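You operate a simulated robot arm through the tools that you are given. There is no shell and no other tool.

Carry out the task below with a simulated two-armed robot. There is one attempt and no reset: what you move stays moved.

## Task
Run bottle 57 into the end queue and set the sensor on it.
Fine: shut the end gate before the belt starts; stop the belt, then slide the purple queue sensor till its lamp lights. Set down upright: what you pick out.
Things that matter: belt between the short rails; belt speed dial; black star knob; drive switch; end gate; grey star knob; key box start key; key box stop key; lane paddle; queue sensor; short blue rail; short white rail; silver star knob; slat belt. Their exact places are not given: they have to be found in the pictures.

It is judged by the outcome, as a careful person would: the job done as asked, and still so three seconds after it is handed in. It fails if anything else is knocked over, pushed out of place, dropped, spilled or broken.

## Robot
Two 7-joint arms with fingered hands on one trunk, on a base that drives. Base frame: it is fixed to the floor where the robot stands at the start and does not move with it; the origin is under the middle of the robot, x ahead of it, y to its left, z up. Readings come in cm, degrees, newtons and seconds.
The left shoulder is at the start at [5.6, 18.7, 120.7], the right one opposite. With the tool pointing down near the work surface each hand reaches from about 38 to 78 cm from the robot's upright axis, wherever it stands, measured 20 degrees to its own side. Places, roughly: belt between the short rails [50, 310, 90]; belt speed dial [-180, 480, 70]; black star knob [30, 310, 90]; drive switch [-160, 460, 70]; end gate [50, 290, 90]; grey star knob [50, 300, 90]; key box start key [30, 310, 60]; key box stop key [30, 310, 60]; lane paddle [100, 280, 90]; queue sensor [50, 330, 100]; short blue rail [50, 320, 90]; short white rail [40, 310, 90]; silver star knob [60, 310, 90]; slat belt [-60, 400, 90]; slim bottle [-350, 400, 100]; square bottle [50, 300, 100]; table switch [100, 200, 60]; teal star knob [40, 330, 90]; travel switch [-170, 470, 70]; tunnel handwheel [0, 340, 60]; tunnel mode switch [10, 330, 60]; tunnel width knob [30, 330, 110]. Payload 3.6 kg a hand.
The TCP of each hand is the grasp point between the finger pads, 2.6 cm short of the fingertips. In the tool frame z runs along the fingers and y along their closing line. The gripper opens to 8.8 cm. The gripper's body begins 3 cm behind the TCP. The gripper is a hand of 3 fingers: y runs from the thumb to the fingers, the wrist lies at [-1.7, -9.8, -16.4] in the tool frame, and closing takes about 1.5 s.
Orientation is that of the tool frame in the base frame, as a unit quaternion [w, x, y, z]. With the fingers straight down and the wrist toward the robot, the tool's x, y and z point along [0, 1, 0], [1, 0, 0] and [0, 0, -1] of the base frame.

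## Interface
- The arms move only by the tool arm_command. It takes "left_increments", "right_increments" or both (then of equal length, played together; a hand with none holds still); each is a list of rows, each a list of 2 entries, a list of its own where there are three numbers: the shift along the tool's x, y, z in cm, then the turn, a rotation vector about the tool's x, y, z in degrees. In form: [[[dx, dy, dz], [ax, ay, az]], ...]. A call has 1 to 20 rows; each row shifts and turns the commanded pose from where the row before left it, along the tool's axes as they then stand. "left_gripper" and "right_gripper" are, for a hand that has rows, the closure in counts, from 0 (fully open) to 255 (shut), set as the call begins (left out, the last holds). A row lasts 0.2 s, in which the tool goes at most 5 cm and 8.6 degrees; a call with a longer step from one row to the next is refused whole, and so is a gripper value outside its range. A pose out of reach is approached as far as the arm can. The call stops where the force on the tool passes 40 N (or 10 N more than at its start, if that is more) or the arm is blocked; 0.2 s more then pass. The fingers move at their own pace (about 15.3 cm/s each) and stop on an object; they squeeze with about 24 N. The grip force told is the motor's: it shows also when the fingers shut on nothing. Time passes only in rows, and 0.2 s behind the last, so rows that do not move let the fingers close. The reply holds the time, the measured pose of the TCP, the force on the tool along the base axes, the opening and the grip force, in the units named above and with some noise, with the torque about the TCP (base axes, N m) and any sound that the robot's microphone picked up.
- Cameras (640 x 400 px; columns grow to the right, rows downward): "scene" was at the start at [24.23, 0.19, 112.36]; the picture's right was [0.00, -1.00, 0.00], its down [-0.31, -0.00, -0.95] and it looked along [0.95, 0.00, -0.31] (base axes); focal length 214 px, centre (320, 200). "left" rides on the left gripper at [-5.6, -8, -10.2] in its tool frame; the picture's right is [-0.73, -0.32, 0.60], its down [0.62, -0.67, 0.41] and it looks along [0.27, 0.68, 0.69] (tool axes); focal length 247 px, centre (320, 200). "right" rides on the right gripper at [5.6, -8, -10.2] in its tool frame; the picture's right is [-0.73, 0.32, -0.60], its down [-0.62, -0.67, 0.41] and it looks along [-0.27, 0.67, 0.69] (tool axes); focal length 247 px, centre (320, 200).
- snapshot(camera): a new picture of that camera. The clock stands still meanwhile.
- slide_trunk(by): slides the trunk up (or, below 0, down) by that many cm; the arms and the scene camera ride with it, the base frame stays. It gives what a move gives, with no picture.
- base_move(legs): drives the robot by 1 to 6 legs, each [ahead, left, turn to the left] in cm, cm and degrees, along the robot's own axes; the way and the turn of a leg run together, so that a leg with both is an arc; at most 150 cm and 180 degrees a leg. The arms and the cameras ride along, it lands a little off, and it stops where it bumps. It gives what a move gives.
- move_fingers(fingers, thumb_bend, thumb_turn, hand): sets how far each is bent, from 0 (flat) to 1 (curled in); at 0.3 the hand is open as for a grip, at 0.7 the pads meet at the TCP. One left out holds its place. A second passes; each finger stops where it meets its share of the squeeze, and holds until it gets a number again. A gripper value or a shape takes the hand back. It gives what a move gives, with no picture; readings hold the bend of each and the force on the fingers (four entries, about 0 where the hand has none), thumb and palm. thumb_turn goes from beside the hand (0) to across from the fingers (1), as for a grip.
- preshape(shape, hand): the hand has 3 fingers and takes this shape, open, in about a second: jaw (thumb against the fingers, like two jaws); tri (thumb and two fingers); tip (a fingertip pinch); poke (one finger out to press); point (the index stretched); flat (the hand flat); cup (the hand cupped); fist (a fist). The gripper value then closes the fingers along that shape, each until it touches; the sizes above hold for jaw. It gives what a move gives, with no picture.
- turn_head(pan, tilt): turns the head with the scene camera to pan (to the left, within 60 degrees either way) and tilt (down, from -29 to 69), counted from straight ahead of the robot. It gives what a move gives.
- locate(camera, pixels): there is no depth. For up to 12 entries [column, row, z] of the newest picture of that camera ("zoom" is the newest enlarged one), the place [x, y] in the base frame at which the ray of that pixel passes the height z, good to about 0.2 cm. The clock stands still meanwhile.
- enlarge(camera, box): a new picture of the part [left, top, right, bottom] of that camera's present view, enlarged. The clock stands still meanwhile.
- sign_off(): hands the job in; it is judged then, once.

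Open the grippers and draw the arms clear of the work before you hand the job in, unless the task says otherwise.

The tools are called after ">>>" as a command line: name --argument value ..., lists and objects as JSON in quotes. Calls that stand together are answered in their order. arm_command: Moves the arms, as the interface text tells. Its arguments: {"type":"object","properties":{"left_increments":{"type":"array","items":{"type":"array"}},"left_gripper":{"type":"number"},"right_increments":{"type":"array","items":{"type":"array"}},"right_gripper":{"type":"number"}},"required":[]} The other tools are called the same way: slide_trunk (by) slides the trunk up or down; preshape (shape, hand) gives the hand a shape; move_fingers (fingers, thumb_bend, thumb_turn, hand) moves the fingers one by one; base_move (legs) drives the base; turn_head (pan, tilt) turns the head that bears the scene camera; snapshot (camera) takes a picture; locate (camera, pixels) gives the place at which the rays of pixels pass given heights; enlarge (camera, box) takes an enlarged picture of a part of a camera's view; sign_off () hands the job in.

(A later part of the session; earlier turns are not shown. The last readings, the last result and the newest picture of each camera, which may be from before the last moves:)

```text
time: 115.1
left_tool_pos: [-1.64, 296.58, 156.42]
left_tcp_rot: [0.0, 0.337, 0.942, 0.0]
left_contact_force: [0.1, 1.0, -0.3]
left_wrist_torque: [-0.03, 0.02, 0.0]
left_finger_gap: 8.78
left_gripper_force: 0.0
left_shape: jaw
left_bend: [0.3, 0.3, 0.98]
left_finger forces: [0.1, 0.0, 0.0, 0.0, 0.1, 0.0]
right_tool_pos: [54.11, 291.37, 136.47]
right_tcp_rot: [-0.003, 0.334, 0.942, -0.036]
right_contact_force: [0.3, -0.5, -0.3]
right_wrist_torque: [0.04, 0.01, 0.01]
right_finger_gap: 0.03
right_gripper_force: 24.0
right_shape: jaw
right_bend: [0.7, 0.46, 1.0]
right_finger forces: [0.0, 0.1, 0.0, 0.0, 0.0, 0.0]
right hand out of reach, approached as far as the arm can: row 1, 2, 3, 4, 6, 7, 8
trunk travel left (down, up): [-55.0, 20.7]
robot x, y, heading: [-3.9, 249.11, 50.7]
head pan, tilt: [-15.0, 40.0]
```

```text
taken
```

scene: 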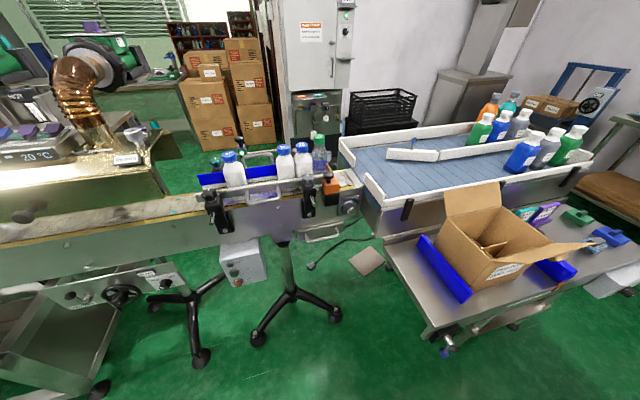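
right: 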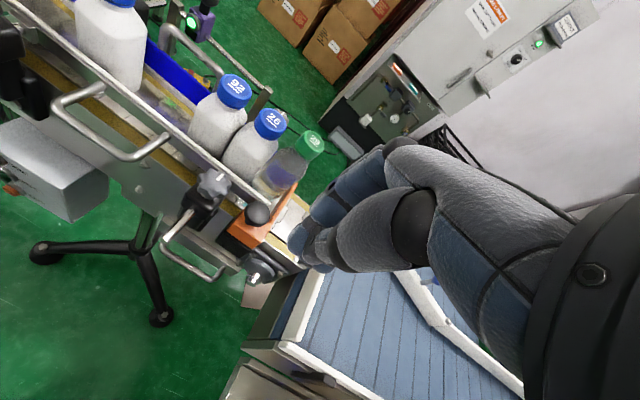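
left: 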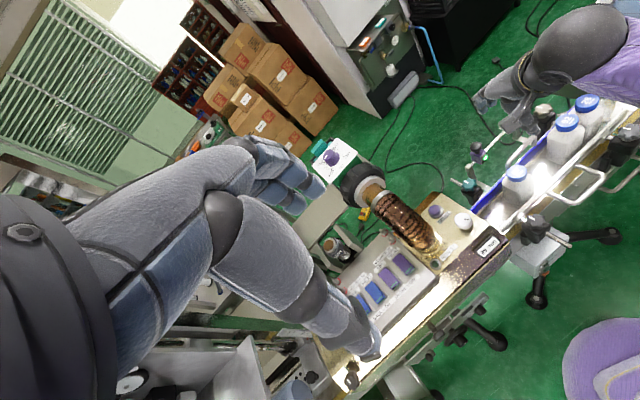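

The scene is clear and the hand is at z=136. I try folding it back toward the body.

>>> arm_command --right_increments '[[[0, -2, 0], [-1, 0, 0]], [[0, -2, 0], [-1, 0, 0]], [[0, -2, 0], [-1, 0, 0]], [[0, -2, 0], [-1, 0, 0]], [[0, -2, 0], [0, 0, 0]], [[0, -2, 0], [0, 0, 0]], [[0, 0, 0], [0, 0, 0]]]'

>>> snapshot --camera "right"

```text
time: 116.7
left_tool_pos: [-1.56, 296.71, 156.4]
left_tcp_rot: [-0.001, 0.337, 0.942, -0.001]
left_contact_force: [0.8, 0.1, 0.2]
left_wrist_torque: [-0.02, -0.01, -0.03]
left_finger_gap: 8.78
left_gripper_force: 0.1
left_shape: jaw
left_bend: [0.3, 0.3, 0.98]
left_finger forces: [0.1, 0.0, 0.1, 0.0, 0.1, 0.1]
right_tool_pos: [46.72, 282.09, 136.7]
right_tcp_rot: [0.008, 0.334, 0.942, -0.005]
right_contact_force: [-0.2, -0.5, 0.1]
right_wrist_torque: [0.03, -0.01, 0.03]
right_finger_gap: 0.0
right_gripper_force: 23.9
right_shape: jaw
right_bend: [0.7, 0.46, 1.0]
right_finger forces: [0.0, 0.0, 0.0, 0.0, 0.0, 0.1]
trunk travel left (down, up): [-55.0, 20.7]
robot x, y, heading: [-4.21, 248.96, 50.6]
head pan, tilt: [-15.0, 40.0]
```

```text
taken
```

right: 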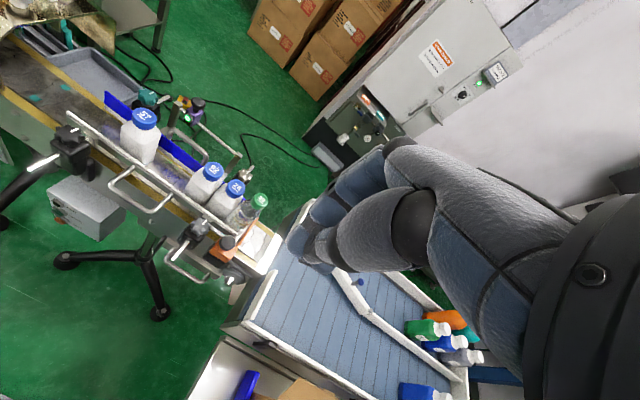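

Arm is normal again and the belt area is undisturbed. Now I look left at the main control panel (drive switch and speed dial) from here.

>>> turn_head --pan 60 --tilt 15

>>> snapshot --camera "scene"

```text
time: 118.2
left_tool_pos: [-1.53, 296.59, 156.44]
left_tcp_rot: [0.0, 0.336, 0.942, 0.0]
left_contact_force: [0.3, 0.9, 0.0]
left_wrist_torque: [0.02, -0.02, 0.02]
left_finger_gap: 8.78
left_gripper_force: 0.0
left_shape: jaw
left_bend: [0.3, 0.3, 0.98]
left_finger forces: [0.0, 0.1, 0.0, 0.0, 0.0, 0.1]
right_tool_pos: [46.86, 281.94, 136.67]
right_tcp_rot: [0.008, 0.334, 0.942, -0.003]
right_contact_force: [-1.1, -0.1, -0.6]
right_wrist_torque: [0.01, 0.0, -0.01]
right_finger_gap: 0.0
right_gripper_force: 24.0
right_shape: jaw
right_bend: [0.7, 0.46, 1.0]
right_finger forces: [0.0, 0.0, 0.0, 0.0, 0.0, 0.0]
trunk travel left (down, up): [-55.0, 20.7]
robot x, y, heading: [-3.93, 248.94, 50.4]
head pan, tilt: [60.0, 15.0]
```

```text
taken
```

scene: 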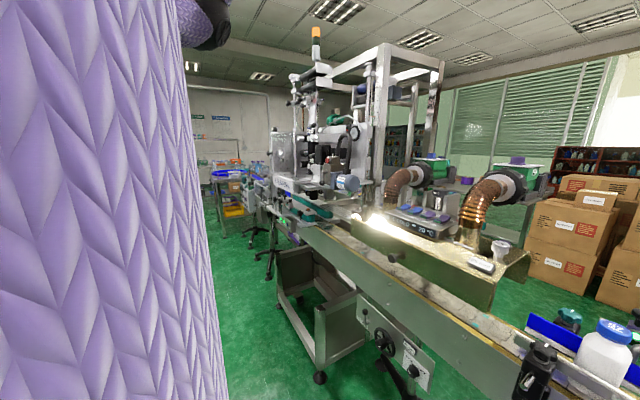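

>>> enlarge --camera "scene" --box '[200, 150, 344, 240]'

>>> enlarge --camera "scene" --box '[320, 180, 528, 310]'

```text
4.44 times, centred on (272, 195) of scene
```

zoom: 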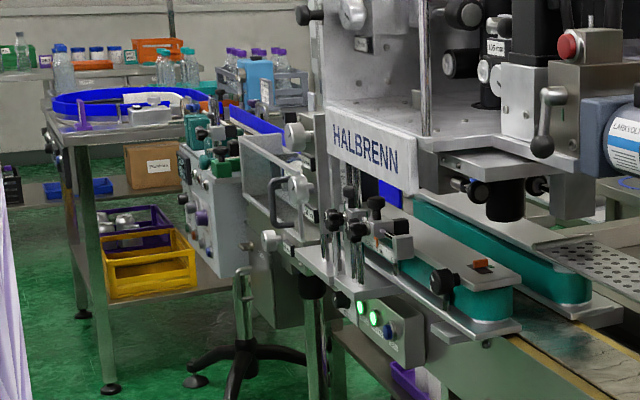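

```text
3.08 times, centred on (424, 245) of scene
```

zoom: 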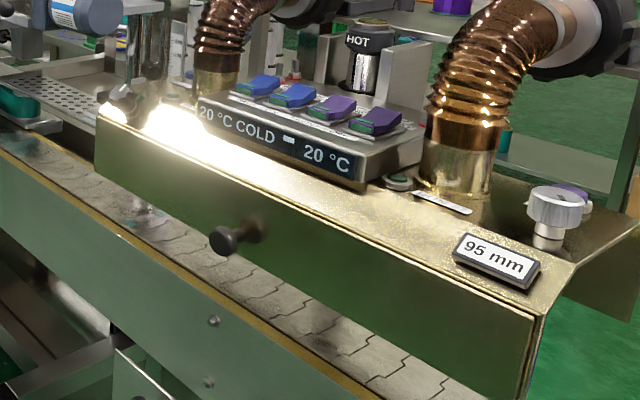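

The panel face isn't visible from here, and I want to know the drive switch/speed before starting the belt. I strafe the base left along the line (staying ~70 cm off it) to look at the panel.

>>> base_move --legs '[[-5, 100, 0]]'

>>> turn_head --pan 55 --tilt 20

>>> snapshot --camera "scene"

```text
time: 123.4
left_tool_pos: [-82.09, 356.37, 156.37]
left_tcp_rot: [0.0, 0.338, 0.941, -0.001]
left_contact_force: [-0.3, -0.1, 0.0]
left_wrist_torque: [0.0, -0.01, -0.02]
left_finger_gap: 8.78
left_gripper_force: 0.0
left_shape: jaw
left_bend: [0.3, 0.3, 0.98]
left_finger forces: [0.0, 0.0, 0.0, 0.1, 0.0, 0.0]
right_tool_pos: [-33.79, 341.71, 136.89]
right_tcp_rot: [0.008, 0.336, 0.942, -0.004]
right_contact_force: [-0.5, 0.4, 0.2]
right_wrist_torque: [0.02, 0.02, 0.0]
right_finger_gap: 0.02
right_gripper_force: 24.4
right_shape: jaw
right_bend: [0.7, 0.46, 1.0]
right_finger forces: [0.1, 0.0, 0.1, 0.1, 0.0, 0.0]
trunk travel left (down, up): [-55.0, 20.7]
robot x, y, heading: [-84.41, 308.82, 50.2]
head pan, tilt: [60.0, 15.0]
```

```text
time: 124.0
left_tool_pos: [-82.06, 356.42, 156.3]
left_tcp_rot: [0.0, 0.338, 0.941, -0.001]
left_contact_force: [0.4, 0.3, 0.6]
left_wrist_torque: [-0.01, -0.02, 0.0]
left_finger_gap: 8.78
left_gripper_force: 0.0
left_shape: jaw
left_bend: [0.3, 0.3, 0.98]
left_finger forces: [0.1, 0.0, 0.1, 0.1, 0.0, 0.0]
right_tool_pos: [-33.64, 341.68, 136.77]
right_tcp_rot: [0.009, 0.336, 0.942, -0.003]
right_contact_force: [-0.7, -0.3, 0.6]
right_wrist_torque: [-0.01, -0.04, 0.01]
right_finger_gap: 0.0
right_gripper_force: 24.0
right_shape: jaw
right_bend: [0.7, 0.46, 1.0]
right_finger forces: [0.0, 0.0, 0.0, 0.0, 0.1, 0.0]
trunk travel left (down, up): [-55.0, 20.7]
robot x, y, heading: [-84.45, 308.82, 50.3]
head pan, tilt: [55.0, 20.0]
```

```text
taken
```

scene: 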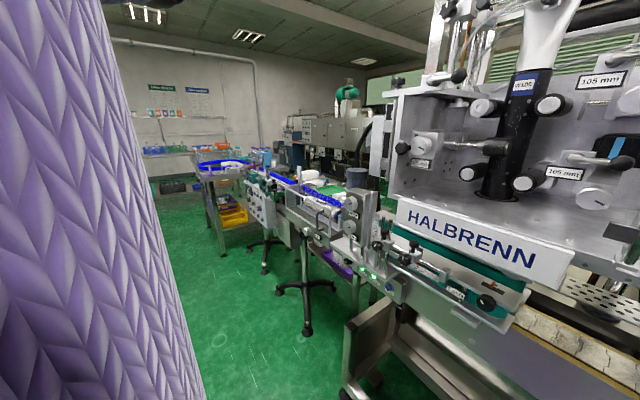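

>>> enlarge --camera "scene" --box '[230, 160, 326, 220]'

>>> enlarge --camera "scene" --box '[300, 190, 460, 290]'

```text
6.67 times, centred on (278, 190) of scene
```

zoom: 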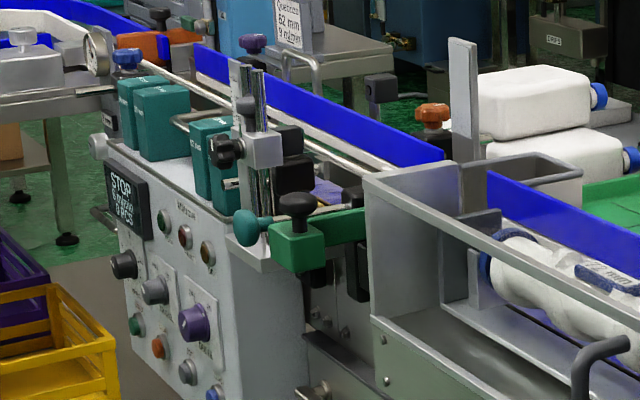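

```text
4.00 times, centred on (380, 240) of scene
```

zoom: 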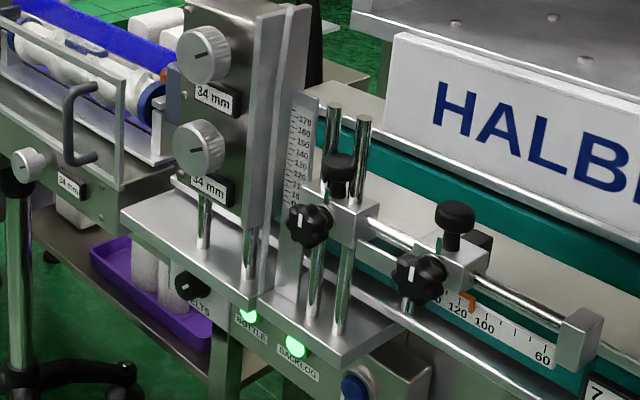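

The panel reads "STOP, 6 m/min, 6 PCS". I move another 70 cm left to read the switch labels.

>>> base_move --legs '[[-5, 70, 0]]'

>>> turn_head --pan 40 --tilt 25

>>> snapshot --camera "scene"

```text
time: 127.9
left_tool_pos: [-140.07, 397.11, 156.39]
left_tcp_rot: [0.001, 0.336, 0.942, 0.0]
left_contact_force: [0.2, -0.4, -0.1]
left_wrist_torque: [0.0, -0.01, 0.05]
left_finger_gap: 8.78
left_gripper_force: 0.0
left_shape: jaw
left_bend: [0.3, 0.3, 0.98]
left_finger forces: [0.0, 0.1, 0.0, 0.0, 0.0, 0.0]
right_tool_pos: [-91.63, 382.81, 136.81]
right_tcp_rot: [0.008, 0.333, 0.943, -0.004]
right_contact_force: [0.1, -0.7, -0.2]
right_wrist_torque: [0.0, 0.01, 0.0]
right_finger_gap: 0.0
right_gripper_force: 23.8
right_shape: jaw
right_bend: [0.7, 0.46, 1.0]
right_finger forces: [0.0, 0.0, 0.1, 0.0, 0.1, 0.0]
trunk travel left (down, up): [-55.0, 20.7]
robot x, y, heading: [-142.29, 349.61, 51.1]
head pan, tilt: [55.0, 20.0]
```

```text
time: 128.7
left_tool_pos: [-139.93, 397.09, 156.5]
left_tcp_rot: [0.0, 0.335, 0.942, 0.0]
left_contact_force: [0.6, -0.3, 0.1]
left_wrist_torque: [-0.02, 0.0, -0.01]
left_finger_gap: 8.8
left_gripper_force: 0.0
left_shape: jaw
left_bend: [0.3, 0.3, 0.98]
left_finger forces: [0.0, 0.1, 0.0, 0.0, 0.0, 0.0]
right_tool_pos: [-91.53, 382.81, 136.75]
right_tcp_rot: [0.009, 0.332, 0.943, -0.003]
right_contact_force: [0.2, -0.6, -0.3]
right_wrist_torque: [0.01, -0.02, -0.02]
right_finger_gap: 0.01
right_gripper_force: 23.3
right_shape: jaw
right_bend: [0.7, 0.46, 1.0]
right_finger forces: [0.0, 0.0, 0.1, 0.0, 0.0, 0.0]
trunk travel left (down, up): [-55.0, 20.7]
robot x, y, heading: [-142.42, 349.62, 50.7]
head pan, tilt: [40.0, 25.0]
```

```text
taken
```

scene: 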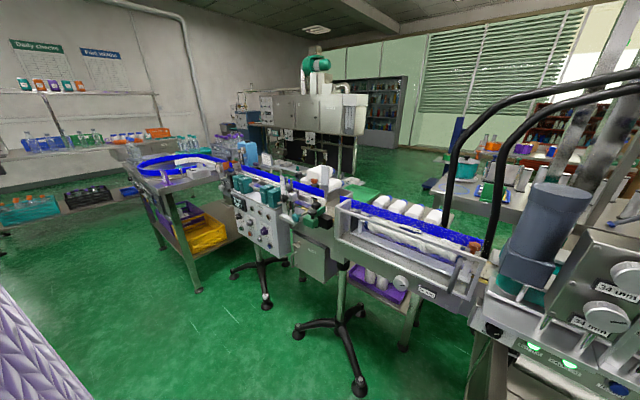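

>>> enlarge --camera "scene" --box '[225, 175, 305, 225]'

>>> enlarge --camera "scene" --box '[225, 205, 305, 255]'

>>> enlarge --camera "scene" --box '[320, 180, 480, 280]'

```text
8.00 times, centred on (265, 200) of scene
```

zoom: 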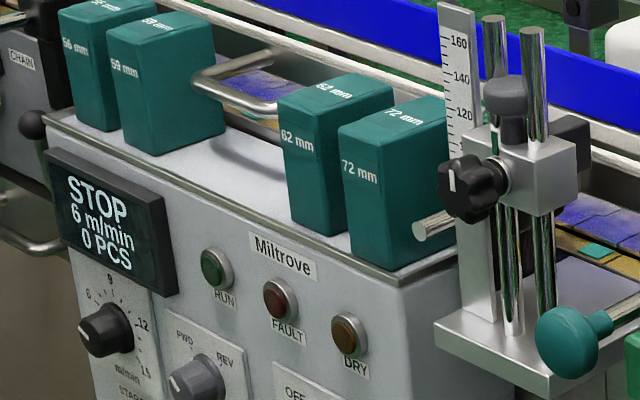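

```text
8.00 times, centred on (265, 230) of scene
```

zoom: 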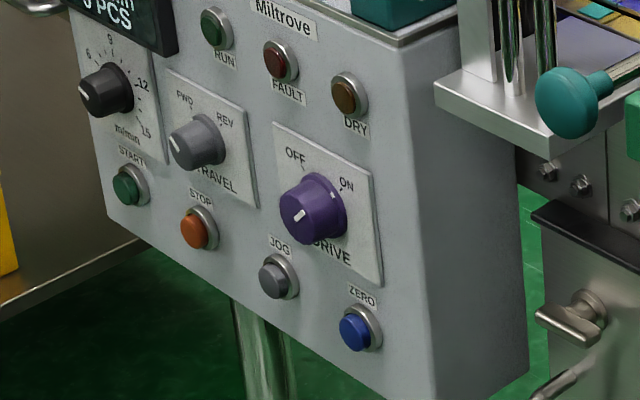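

```text
4.00 times, centred on (400, 230) of scene
```

zoom: 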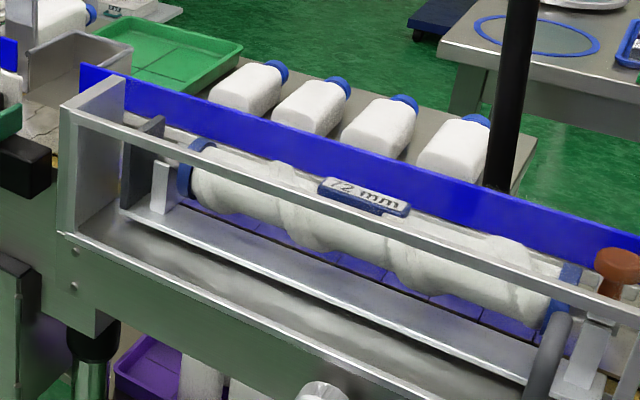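

The panel shows speed dial ~6, TRAVEL (FWD/REV) and DRIVE (OFF/ON). I enlarge the knobs to read their pointers.

>>> enlarge --camera "scene" --box '[256, 218, 280, 233]'

>>> enlarge --camera "scene" --box '[232, 208, 264, 228]'

```text
16.00 times, centred on (268, 226) of scene
```

zoom: 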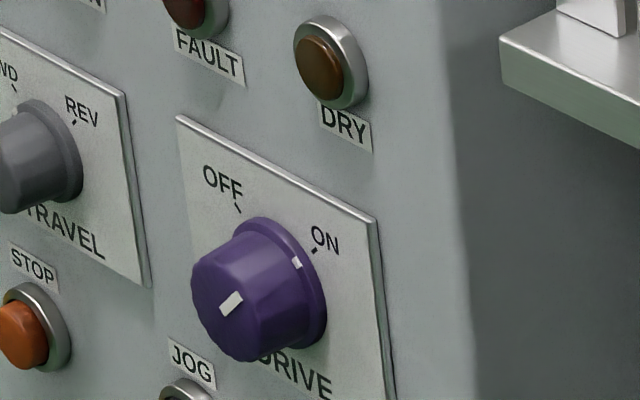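

```text
16.00 times, centred on (248, 218) of scene
```

zoom: 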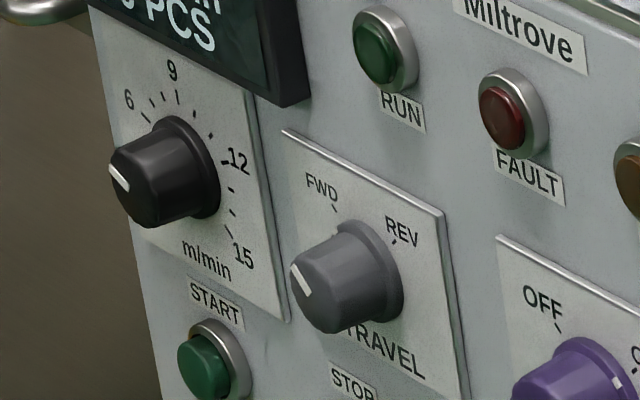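

Drive is ON, travel FWD, dial at 6 m/min – all good for running. I drive back to the key box position.

>>> base_move --legs '[[5, -85, 0], [6, -85, 0]]'

>>> turn_head --pan 10 --tilt 45

>>> snapshot --camera "scene"

```text
time: 137.4
left_tool_pos: [0.33, 298.61, 156.36]
left_tcp_rot: [0.0, 0.33, 0.944, -0.001]
left_contact_force: [0.3, -1.0, -0.4]
left_wrist_torque: [0.0, -0.02, 0.0]
left_finger_gap: 8.77
left_gripper_force: 0.0
left_shape: jaw
left_bend: [0.3, 0.3, 0.98]
left_finger forces: [0.0, 0.0, 0.1, 0.0, 0.0, 0.0]
right_tool_pos: [48.87, 284.56, 136.79]
right_tcp_rot: [0.008, 0.328, 0.945, -0.003]
right_contact_force: [-0.2, 0.0, 0.1]
right_wrist_torque: [-0.01, 0.01, -0.01]
right_finger_gap: 0.0
right_gripper_force: 23.9
right_shape: jaw
right_bend: [0.7, 0.46, 1.0]
right_finger forces: [0.1, 0.1, 0.1, 0.0, 0.1, 0.1]
trunk travel left (down, up): [-55.0, 20.7]
robot x, y, heading: [-1.23, 251.07, 51.5]
head pan, tilt: [40.0, 25.0]
```

```text
time: 138.3
left_tool_pos: [0.36, 298.53, 156.31]
left_tcp_rot: [-0.001, 0.329, 0.944, 0.0]
left_contact_force: [-0.9, 0.0, 0.6]
left_wrist_torque: [-0.03, -0.01, -0.01]
left_finger_gap: 8.77
left_gripper_force: 0.0
left_shape: jaw
left_bend: [0.3, 0.3, 0.98]
left_finger forces: [0.1, 0.0, 0.0, 0.0, 0.0, 0.0]
right_tool_pos: [48.87, 284.84, 136.77]
right_tcp_rot: [0.008, 0.327, 0.945, -0.003]
right_contact_force: [-0.7, -0.5, -0.9]
right_wrist_torque: [0.01, 0.0, 0.01]
right_finger_gap: 0.02
right_gripper_force: 23.9
right_shape: jaw
right_bend: [0.7, 0.46, 1.0]
right_finger forces: [0.0, 0.0, 0.0, 0.0, 0.1, 0.0]
trunk travel left (down, up): [-55.0, 20.7]
robot x, y, heading: [-1.18, 251.02, 51.5]
head pan, tilt: [10.0, 45.0]
```

```text
taken
```

scene: 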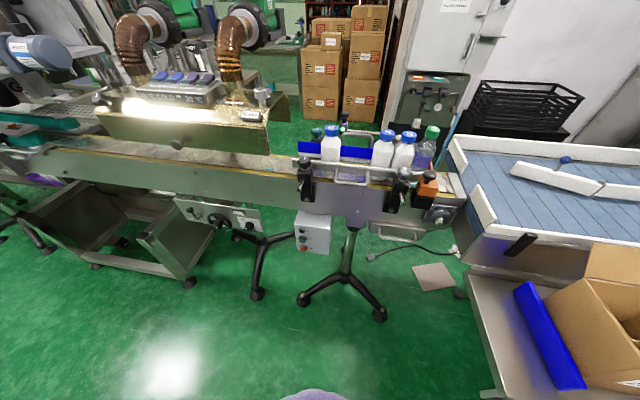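

I raise the right hand 18 cm and lower the left hand somewhat before lowering the trunk for key pressing.

>>> arm_command --right_increments '[[[0, 0, -3], [0, 0, 0]], [[0, 0, -3], [0, 0, 0]], [[0, 0, -3], [0, 0, 0]], [[0, 0, -3], [0, 0, 0]], [[0, 0, -3], [0, 0, 0]], [[0, 0, -3], [0, 0, 0]], [[0, 0, 0], [0, 0, 0]]]'

>>> slide_trunk --by -42

>>> turn_head --pan 0 --tilt 20

>>> snapshot --camera "scene"

>>> snapshot --camera "left"

```text
time: 139.9
left_tool_pos: [0.4, 298.5, 156.37]
left_tcp_rot: [-0.001, 0.33, 0.944, -0.001]
left_contact_force: [0.1, 0.0, -0.6]
left_wrist_torque: [0.02, 0.02, 0.0]
left_finger_gap: 8.76
left_gripper_force: 0.0
left_shape: jaw
left_bend: [0.3, 0.3, 0.98]
left_finger forces: [0.0, 0.0, 0.0, 0.0, 0.0, 0.0]
right_tool_pos: [48.43, 285.03, 154.75]
right_tcp_rot: [0.008, 0.328, 0.945, -0.002]
right_contact_force: [0.4, -0.8, 0.2]
right_wrist_torque: [0.0, -0.02, -0.02]
right_finger_gap: 0.0
right_gripper_force: 24.3
right_shape: jaw
right_bend: [0.7, 0.46, 1.0]
right_finger forces: [0.0, 0.0, 0.1, 0.0, 0.1, 0.0]
trunk travel left (down, up): [-55.0, 20.7]
robot x, y, heading: [-1.31, 251.33, 51.6]
head pan, tilt: [10.0, 45.0]
```

```text
refused: -42 is not a number from -40 to 40
```

```text
time: 140.8
left_tool_pos: [0.33, 298.49, 156.43]
left_tcp_rot: [0.0, 0.33, 0.944, -0.001]
left_contact_force: [0.6, 0.7, 0.1]
left_wrist_torque: [-0.02, 0.04, 0.01]
left_finger_gap: 8.76
left_gripper_force: 0.1
left_shape: jaw
left_bend: [0.3, 0.3, 0.98]
left_finger forces: [0.1, 0.0, 0.0, 0.0, 0.1, 0.0]
right_tool_pos: [48.6, 284.98, 154.81]
right_tcp_rot: [0.008, 0.328, 0.945, -0.003]
right_contact_force: [0.7, 0.8, 0.8]
right_wrist_torque: [-0.01, 0.04, 0.03]
right_finger_gap: 0.0
right_gripper_force: 24.3
right_shape: jaw
right_bend: [0.7, 0.46, 1.0]
right_finger forces: [0.1, 0.0, 0.0, 0.1, 0.0, 0.0]
trunk travel left (down, up): [-55.0, 20.7]
robot x, y, heading: [-1.17, 251.56, 51.4]
head pan, tilt: [0.0, 20.0]
```

```text
taken
```

scene: 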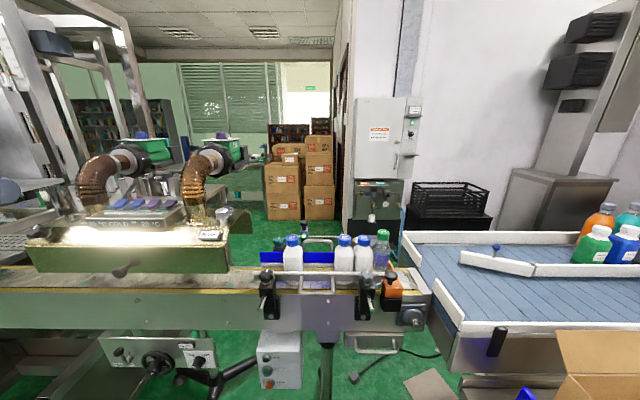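

```text
taken
```

left: 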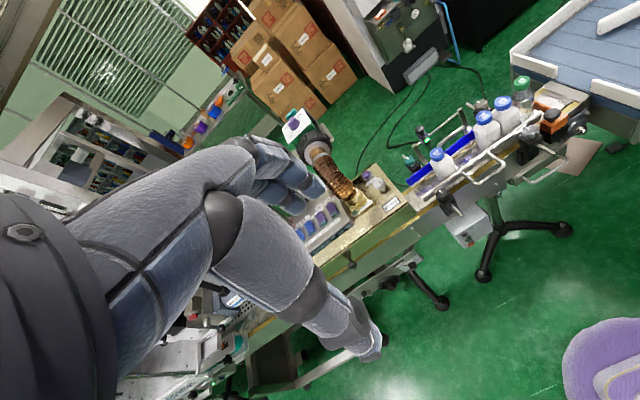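

The slide is limited to 40 cm per call. From this height I first enlarge the key box for a first ray of the keys.

>>> enlarge --camera "scene" --box '[248, 326, 328, 376]'

>>> locate --camera "scene" --pixels '[[268, 355, 62], [268, 371, 60], [270, 384, 56], [260, 346, 66], [300, 346, 66]]'

>>> slide_trunk --by -40

>>> snapshot --camera "scene"

>>> snapshot --camera "left"

```text
8.00 times, centred on (288, 351) of scene
```

zoom: 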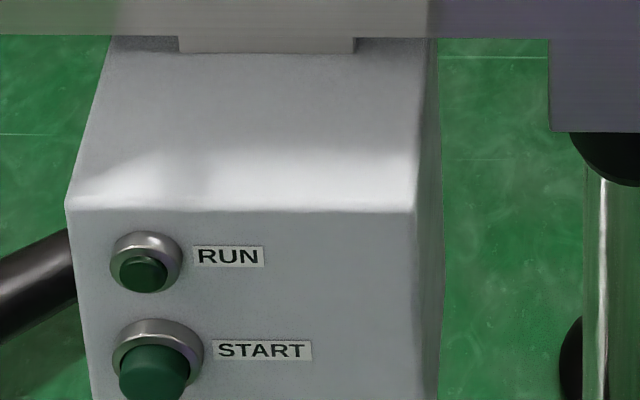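

```text
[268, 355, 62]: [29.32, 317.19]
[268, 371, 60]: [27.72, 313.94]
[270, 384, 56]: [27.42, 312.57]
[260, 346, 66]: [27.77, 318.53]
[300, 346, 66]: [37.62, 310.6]
```

```text
time: 144.7
left_tool_pos: [0.41, 298.57, 116.46]
left_tcp_rot: [-0.001, 0.329, 0.944, 0.0]
left_contact_force: [-0.1, 0.0, -0.5]
left_wrist_torque: [0.01, -0.03, -0.02]
left_finger_gap: 8.79
left_gripper_force: 0.0
left_shape: jaw
left_bend: [0.3, 0.3, 0.98]
left_finger forces: [0.0, 0.0, 0.0, 0.0, 0.1, 0.1]
right_tool_pos: [55.07, 293.0, 101.93]
right_tcp_rot: [-0.029, 0.324, 0.939, -0.109]
right_contact_force: [0.0, 0.5, 0.2]
right_wrist_torque: [-0.02, 0.01, 0.0]
right_finger_gap: 0.0
right_gripper_force: 23.8
right_shape: jaw
right_bend: [0.7, 0.46, 1.0]
right_finger forces: [0.0, 0.0, 0.0, 0.0, 0.0, 0.1]
trunk travel left (down, up): [-15.0, 60.7]
robot x, y, heading: [-1.06, 251.11, 51.6]
head pan, tilt: [0.0, 20.0]
```

```text
taken
```

scene: 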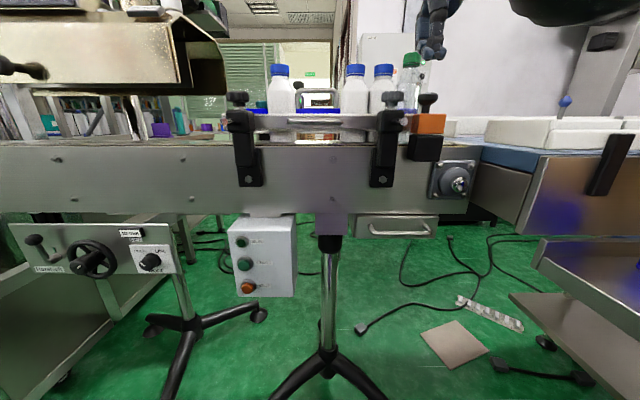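

```text
taken
```

left: 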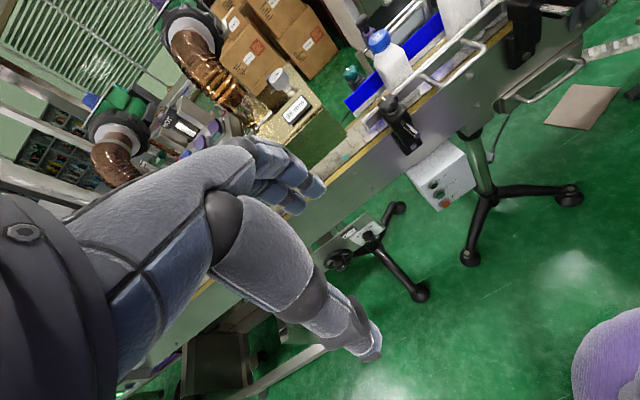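

The right hand drifted unexpectedly during the slide (now at (55,293,102)) – its elbow may be touching something. I look right immediately.

>>> turn_head --pan -50 --tilt 35

>>> snapshot --camera "scene"

```text
time: 145.8
left_tool_pos: [0.18, 298.69, 116.38]
left_tcp_rot: [0.0, 0.33, 0.944, -0.001]
left_contact_force: [0.7, 0.0, -0.6]
left_wrist_torque: [0.0, 0.03, 0.0]
left_finger_gap: 8.77
left_gripper_force: 0.1
left_shape: jaw
left_bend: [0.3, 0.3, 0.98]
left_finger forces: [0.0, 0.0, 0.0, 0.0, 0.0, 0.0]
right_tool_pos: [55.01, 292.95, 101.94]
right_tcp_rot: [-0.028, 0.324, 0.939, -0.111]
right_contact_force: [-0.4, 0.5, 0.0]
right_wrist_torque: [-0.01, -0.01, 0.01]
right_finger_gap: 0.0
right_gripper_force: 23.8
right_shape: jaw
right_bend: [0.7, 0.46, 1.0]
right_finger forces: [0.0, 0.0, 0.0, 0.0, 0.1, 0.1]
trunk travel left (down, up): [-15.0, 60.7]
robot x, y, heading: [-1.19, 251.51, 52.0]
head pan, tilt: [-50.0, 35.0]
```

```text
taken
```

scene: 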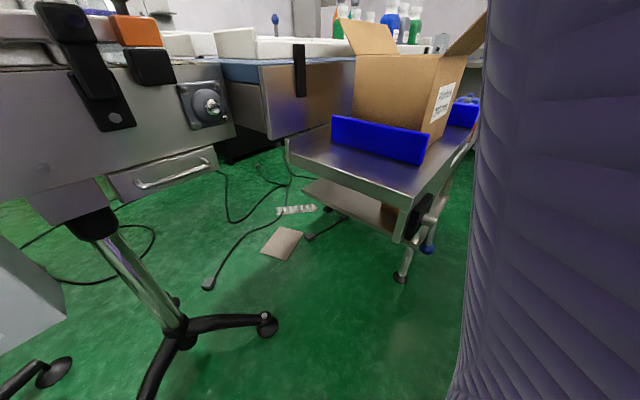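

I look further down and right to find the elbow.

>>> turn_head --pan -60 --tilt 65

>>> snapshot --camera "scene"

>>> snapshot --camera "right"

```text
time: 146.8
left_tool_pos: [0.38, 298.45, 116.45]
left_tcp_rot: [-0.001, 0.329, 0.944, -0.001]
left_contact_force: [0.6, 0.2, 0.3]
left_wrist_torque: [0.02, 0.0, 0.01]
left_finger_gap: 8.77
left_gripper_force: 0.0
left_shape: jaw
left_bend: [0.3, 0.3, 0.98]
left_finger forces: [0.0, 0.0, 0.1, 0.0, 0.0, 0.0]
right_tool_pos: [55.11, 293.08, 101.86]
right_tcp_rot: [-0.029, 0.324, 0.939, -0.11]
right_contact_force: [0.5, -0.1, -1.5]
right_wrist_torque: [0.02, 0.0, 0.01]
right_finger_gap: 0.02
right_gripper_force: 24.3
right_shape: jaw
right_bend: [0.7, 0.46, 1.0]
right_finger forces: [0.0, 0.1, 0.0, 0.1, 0.0, 0.0]
trunk travel left (down, up): [-15.0, 60.7]
robot x, y, heading: [-1.55, 251.01, 51.3]
head pan, tilt: [-60.0, 65.0]
```

```text
taken
```

scene: 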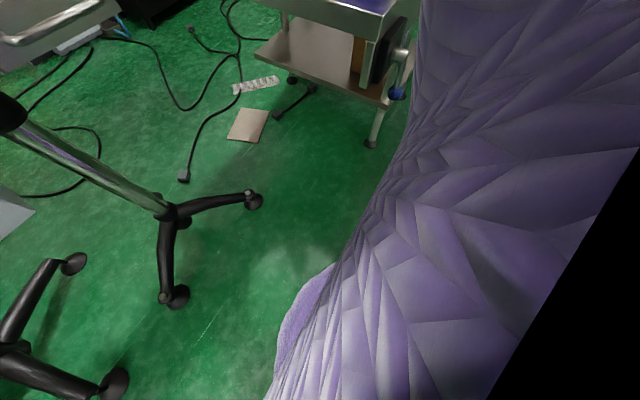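

```text
taken
```

right: 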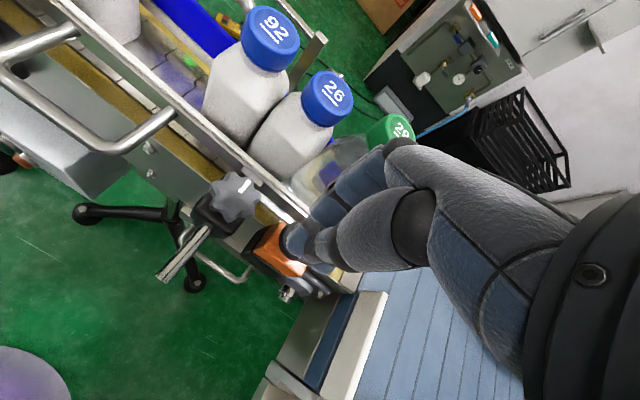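

The elbow probably came down on the pack-table corner. I raise the trunk again by 30 cm to release it.

>>> slide_trunk --by 30

>>> turn_head --pan -40 --tilt 45

>>> snapshot --camera "scene"

```text
time: 149.8
left_tool_pos: [0.36, 298.61, 146.47]
left_tcp_rot: [0.0, 0.33, 0.944, -0.001]
left_contact_force: [0.2, 0.1, -0.3]
left_wrist_torque: [-0.01, -0.01, 0.0]
left_finger_gap: 8.78
left_gripper_force: 0.1
left_shape: jaw
left_bend: [0.3, 0.3, 0.98]
left_finger forces: [0.1, 0.1, 0.0, 0.1, 0.0, 0.1]
right_tool_pos: [53.62, 291.24, 135.5]
right_tcp_rot: [-0.02, 0.326, 0.941, -0.084]
right_contact_force: [-0.5, 0.1, 0.5]
right_wrist_torque: [0.01, 0.01, -0.04]
right_finger_gap: 0.03
right_gripper_force: 24.0
right_shape: jaw
right_bend: [0.7, 0.46, 1.0]
right_finger forces: [0.0, 0.0, 0.1, 0.1, 0.0, 0.1]
trunk travel left (down, up): [-45.0, 30.7]
robot x, y, heading: [-1.74, 251.22, 51.7]
head pan, tilt: [-60.0, 65.0]
```

```text
time: 150.6
left_tool_pos: [0.36, 298.55, 146.36]
left_tcp_rot: [0.0, 0.33, 0.944, 0.0]
left_contact_force: [0.1, -0.6, -0.4]
left_wrist_torque: [0.04, -0.01, -0.02]
left_finger_gap: 8.79
left_gripper_force: 0.0
left_shape: jaw
left_bend: [0.3, 0.3, 0.98]
left_finger forces: [0.0, 0.0, 0.0, 0.0, 0.0, 0.1]
right_tool_pos: [53.51, 291.28, 135.58]
right_tcp_rot: [-0.02, 0.326, 0.942, -0.084]
right_contact_force: [-0.4, -0.4, -0.3]
right_wrist_torque: [0.05, 0.01, -0.01]
right_finger_gap: 0.0
right_gripper_force: 24.0
right_shape: jaw
right_bend: [0.7, 0.46, 1.0]
right_finger forces: [0.0, 0.1, 0.1, 0.1, 0.0, 0.0]
trunk travel left (down, up): [-45.0, 30.7]
robot x, y, heading: [-0.85, 251.12, 51.7]
head pan, tilt: [-40.0, 45.0]
```

```text
taken
```

scene: 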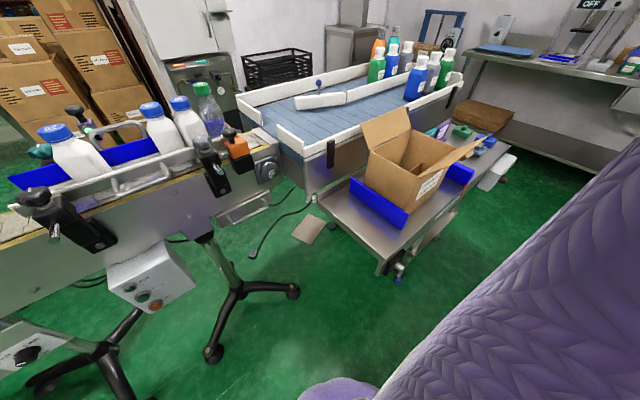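

The table, box and bottles look undisturbed, but the right arm's pose stayed displaced (probably touched the robot's own base). I level the hand and bring it back to the neutral pose.

>>> arm_command --right_increments '[[[0, -1, -1], [-3, 0, 0]], [[0, -1.5, -2], [-3, 0, 0]], [[0, -1.5, -2], [-3, 0, 0]], [[0, -1.5, -2], [-1, 0, 0]], [[0, -1.5, -2], [0, 0, 0]], [[0, 0, 0], [0, 0, 0]]]'

>>> turn_head --pan -40 --tilt 20

>>> snapshot --camera "scene"

>>> snapshot --camera "left"

```text
time: 152.0
left_tool_pos: [0.24, 298.56, 146.33]
left_tcp_rot: [0.0, 0.33, 0.944, -0.001]
left_contact_force: [-0.8, -0.1, 0.5]
left_wrist_torque: [-0.01, 0.0, 0.02]
left_finger_gap: 8.79
left_gripper_force: 0.0
left_shape: jaw
left_bend: [0.3, 0.3, 0.98]
left_finger forces: [0.1, 0.1, 0.1, 0.0, 0.1, 0.1]
right_tool_pos: [49.62, 286.32, 145.01]
right_tcp_rot: [0.009, 0.326, 0.945, -0.003]
right_contact_force: [-0.4, -0.6, 0.4]
right_wrist_torque: [0.0, -0.06, -0.02]
right_finger_gap: 0.03
right_gripper_force: 23.8
right_shape: jaw
right_bend: [0.7, 0.46, 1.0]
right_finger forces: [0.1, 0.0, 0.0, 0.0, 0.1, 0.1]
trunk travel left (down, up): [-45.0, 30.7]
robot x, y, heading: [-1.01, 251.04, 51.7]
head pan, tilt: [-40.0, 45.0]
```

```text
time: 152.9
left_tool_pos: [0.27, 298.54, 146.49]
left_tcp_rot: [0.0, 0.33, 0.944, 0.001]
left_contact_force: [0.2, 0.3, -0.2]
left_wrist_torque: [0.0, 0.0, 0.0]
left_finger_gap: 8.78
left_gripper_force: 0.1
left_shape: jaw
left_bend: [0.3, 0.3, 0.98]
left_finger forces: [0.0, 0.0, 0.0, 0.0, 0.1, 0.0]
right_tool_pos: [49.63, 286.27, 145.09]
right_tcp_rot: [0.008, 0.326, 0.945, -0.002]
right_contact_force: [-0.3, 0.3, -0.3]
right_wrist_torque: [0.01, 0.01, 0.04]
right_finger_gap: 0.0
right_gripper_force: 23.7
right_shape: jaw
right_bend: [0.7, 0.46, 1.0]
right_finger forces: [0.1, 0.1, 0.0, 0.0, 0.0, 0.0]
trunk travel left (down, up): [-45.0, 30.7]
robot x, y, heading: [-1.37, 250.75, 51.5]
head pan, tilt: [-40.0, 20.0]
```

```text
taken
```

scene: 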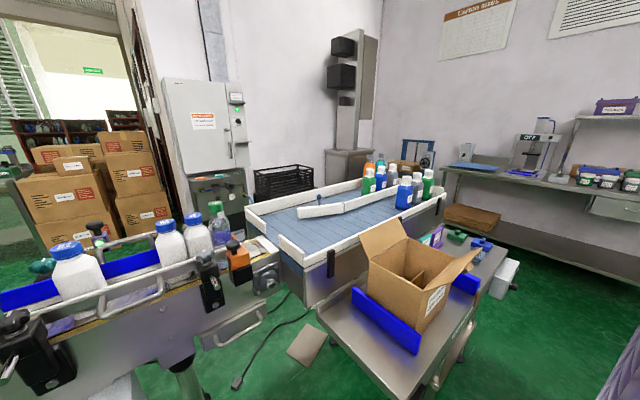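

```text
taken
```

left: 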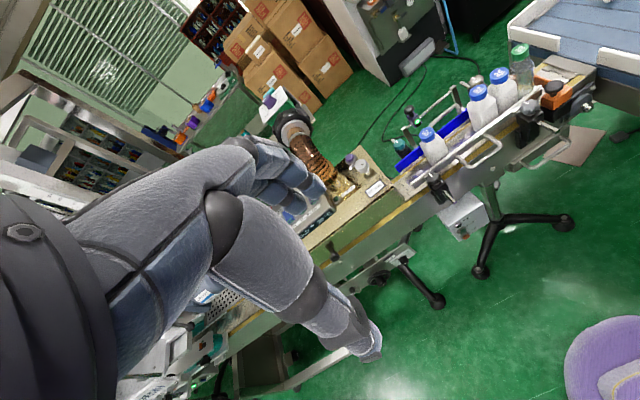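

Everything stands as before. I shift the base 9 cm left (away from the table corner) and lower the trunk in small steps, watching the right arm for drift.

>>> base_move --legs '[[1, 9, 0]]'

>>> slide_trunk --by -10

>>> slide_trunk --by -8

```text
time: 154.0
left_tool_pos: [-6.34, 305.11, 146.31]
left_tcp_rot: [0.0, 0.329, 0.944, 0.0]
left_contact_force: [0.4, -0.3, 0.3]
left_wrist_torque: [-0.03, -0.01, 0.0]
left_finger_gap: 8.77
left_gripper_force: 0.2
left_shape: jaw
left_bend: [0.3, 0.3, 0.98]
left_finger forces: [0.0, 0.0, 0.0, 0.0, 0.0, 0.0]
right_tool_pos: [42.91, 292.95, 145.12]
right_tcp_rot: [0.008, 0.325, 0.946, -0.001]
right_contact_force: [0.2, 0.7, 0.1]
right_wrist_torque: [-0.02, 0.01, -0.02]
right_finger_gap: 0.0
right_gripper_force: 23.8
right_shape: jaw
right_bend: [0.7, 0.46, 1.0]
right_finger forces: [0.0, 0.1, 0.0, 0.0, 0.0, 0.1]
trunk travel left (down, up): [-45.0, 30.7]
robot x, y, heading: [-8.05, 258.15, 51.6]
head pan, tilt: [-40.0, 20.0]
```

```text
time: 155.3
left_tool_pos: [-6.34, 305.03, 136.36]
left_tcp_rot: [0.0, 0.328, 0.945, 0.0]
left_contact_force: [-0.2, 0.9, 0.0]
left_wrist_torque: [-0.02, -0.01, 0.01]
left_finger_gap: 8.79
left_gripper_force: 0.0
left_shape: jaw
left_bend: [0.3, 0.3, 0.98]
left_finger forces: [0.1, 0.0, 0.1, 0.0, 0.0, 0.0]
right_tool_pos: [42.93, 292.94, 135.16]
right_tcp_rot: [0.009, 0.326, 0.945, -0.001]
right_contact_force: [0.4, 0.3, 0.1]
right_wrist_torque: [0.01, 0.01, 0.0]
right_finger_gap: 0.0
right_gripper_force: 23.6
right_shape: jaw
right_bend: [0.7, 0.46, 1.0]
right_finger forces: [0.1, 0.1, 0.0, 0.1, 0.0, 0.0]
trunk travel left (down, up): [-35.0, 40.7]
robot x, y, heading: [-7.78, 257.66, 51.9]
head pan, tilt: [-40.0, 20.0]
```

```text
time: 156.5
left_tool_pos: [-6.24, 305.0, 128.44]
left_tcp_rot: [-0.001, 0.329, 0.944, 0.0]
left_contact_force: [-0.7, -0.3, 0.4]
left_wrist_torque: [-0.01, 0.0, -0.01]
left_finger_gap: 8.8
left_gripper_force: 0.1
left_shape: jaw
left_bend: [0.3, 0.3, 0.98]
left_finger forces: [0.1, 0.0, 0.0, 0.0, 0.1, 0.1]
right_tool_pos: [44.62, 294.83, 124.28]
right_tcp_rot: [0.0, 0.325, 0.945, -0.025]
right_contact_force: [-0.4, 0.1, -0.5]
right_wrist_torque: [0.0, 0.0, 0.0]
right_finger_gap: 0.0
right_gripper_force: 24.2
right_shape: jaw
right_bend: [0.7, 0.46, 1.0]
right_finger forces: [0.0, 0.0, 0.0, 0.0, 0.0, 0.1]
trunk travel left (down, up): [-27.0, 48.7]
robot x, y, heading: [-7.84, 257.47, 51.8]
head pan, tilt: [-40.0, 20.0]
```

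The right elbow seems to meet the robot's own base when lowered, so I stop lowering here (trunk −8). Now I measure the keys from this height.

>>> turn_head --pan 0 --tilt 30

>>> snapshot --camera "scene"

>>> enlarge --camera "scene" --box '[256, 190, 384, 270]'

>>> snapshot --camera "left"

>>> enlarge --camera "left" --box '[400, 160, 528, 240]'

```text
time: 157.6
left_tool_pos: [-6.32, 304.98, 128.38]
left_tcp_rot: [0.0, 0.329, 0.944, -0.002]
left_contact_force: [0.1, -0.1, -0.2]
left_wrist_torque: [0.0, -0.02, -0.03]
left_finger_gap: 8.75
left_gripper_force: 0.0
left_shape: jaw
left_bend: [0.3, 0.3, 0.98]
left_finger forces: [0.1, 0.0, 0.1, 0.0, 0.0, 0.0]
right_tool_pos: [44.7, 295.01, 124.2]
right_tcp_rot: [-0.001, 0.325, 0.945, -0.025]
right_contact_force: [-0.4, 0.0, 0.4]
right_wrist_torque: [0.0, -0.02, -0.01]
right_finger_gap: 0.0
right_gripper_force: 24.0
right_shape: jaw
right_bend: [0.7, 0.46, 1.0]
right_finger forces: [0.1, 0.0, 0.0, 0.1, 0.0, 0.0]
trunk travel left (down, up): [-27.0, 48.7]
robot x, y, heading: [-8.16, 257.67, 51.8]
head pan, tilt: [0.0, 30.0]
```

```text
taken
```

scene: 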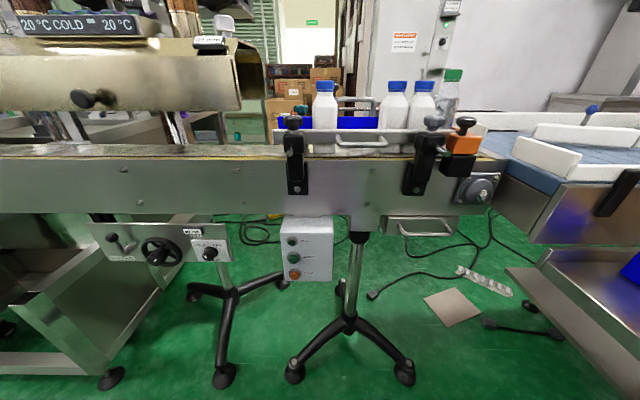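

```text
5.00 times, centred on (320, 230) of scene
```

zoom: 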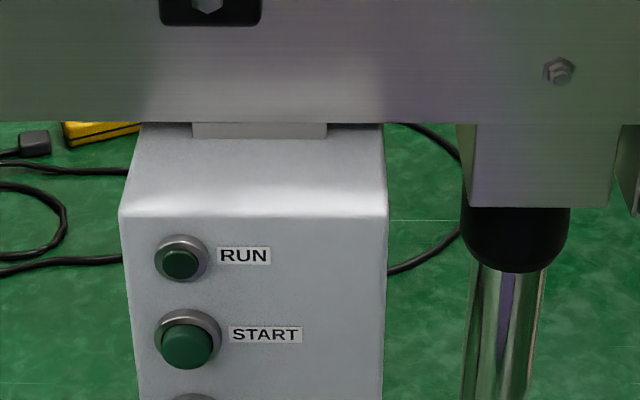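

```text
taken
```

left: 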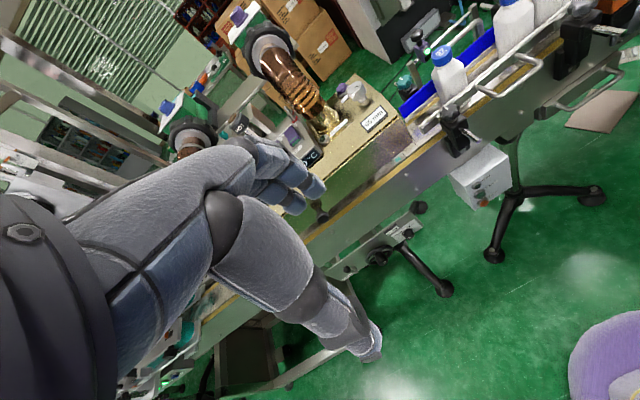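

```text
5.00 times, centred on (464, 200) of left
```

zoom: 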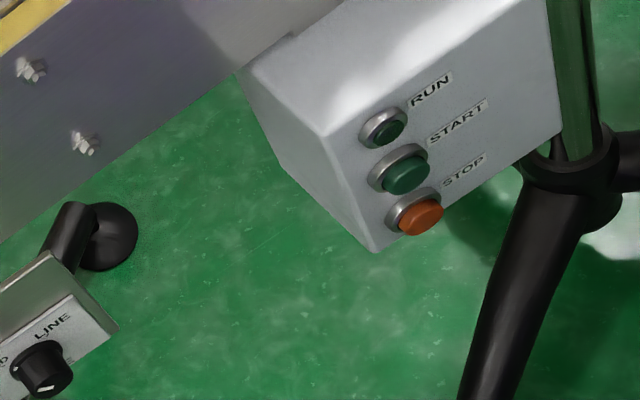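

I triangulate the keys: START at scene (293.2,259.2)/left (481,195), STOP at scene (293.5,274)/left (484.4,203.4).

>>> enlarge --camera "scene" --box '[272, 220, 352, 290]'

>>> locate --camera "scene" --pixels '[[293.2, 259.2, 65], [293.2, 259.2, 60], [293.2, 259.2, 55], [293.6, 274.5, 60], [293.6, 274.5, 55], [293.6, 274.5, 50]]'

>>> locate --camera "left" --pixels '[[481, 195, 65], [481, 195, 60], [481, 195, 55], [484.4, 203.4, 60], [484.4, 203.4, 55], [484.4, 203.4, 50]]'

```text
5.71 times, centred on (312, 255) of scene
```

zoom: 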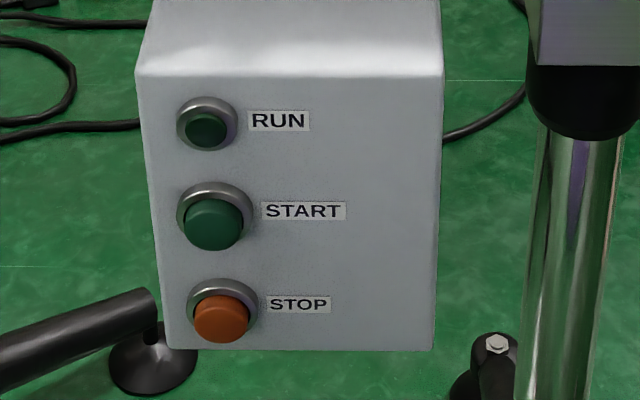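

```text
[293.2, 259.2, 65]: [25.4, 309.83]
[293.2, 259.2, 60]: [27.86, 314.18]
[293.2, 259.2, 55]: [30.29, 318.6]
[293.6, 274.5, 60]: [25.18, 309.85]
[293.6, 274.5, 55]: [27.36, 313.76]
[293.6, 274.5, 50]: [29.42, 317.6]
```

```text
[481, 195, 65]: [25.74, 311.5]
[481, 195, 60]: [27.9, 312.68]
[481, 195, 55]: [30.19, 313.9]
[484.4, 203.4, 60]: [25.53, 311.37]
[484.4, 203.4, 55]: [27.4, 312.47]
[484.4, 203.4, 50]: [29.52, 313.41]
```

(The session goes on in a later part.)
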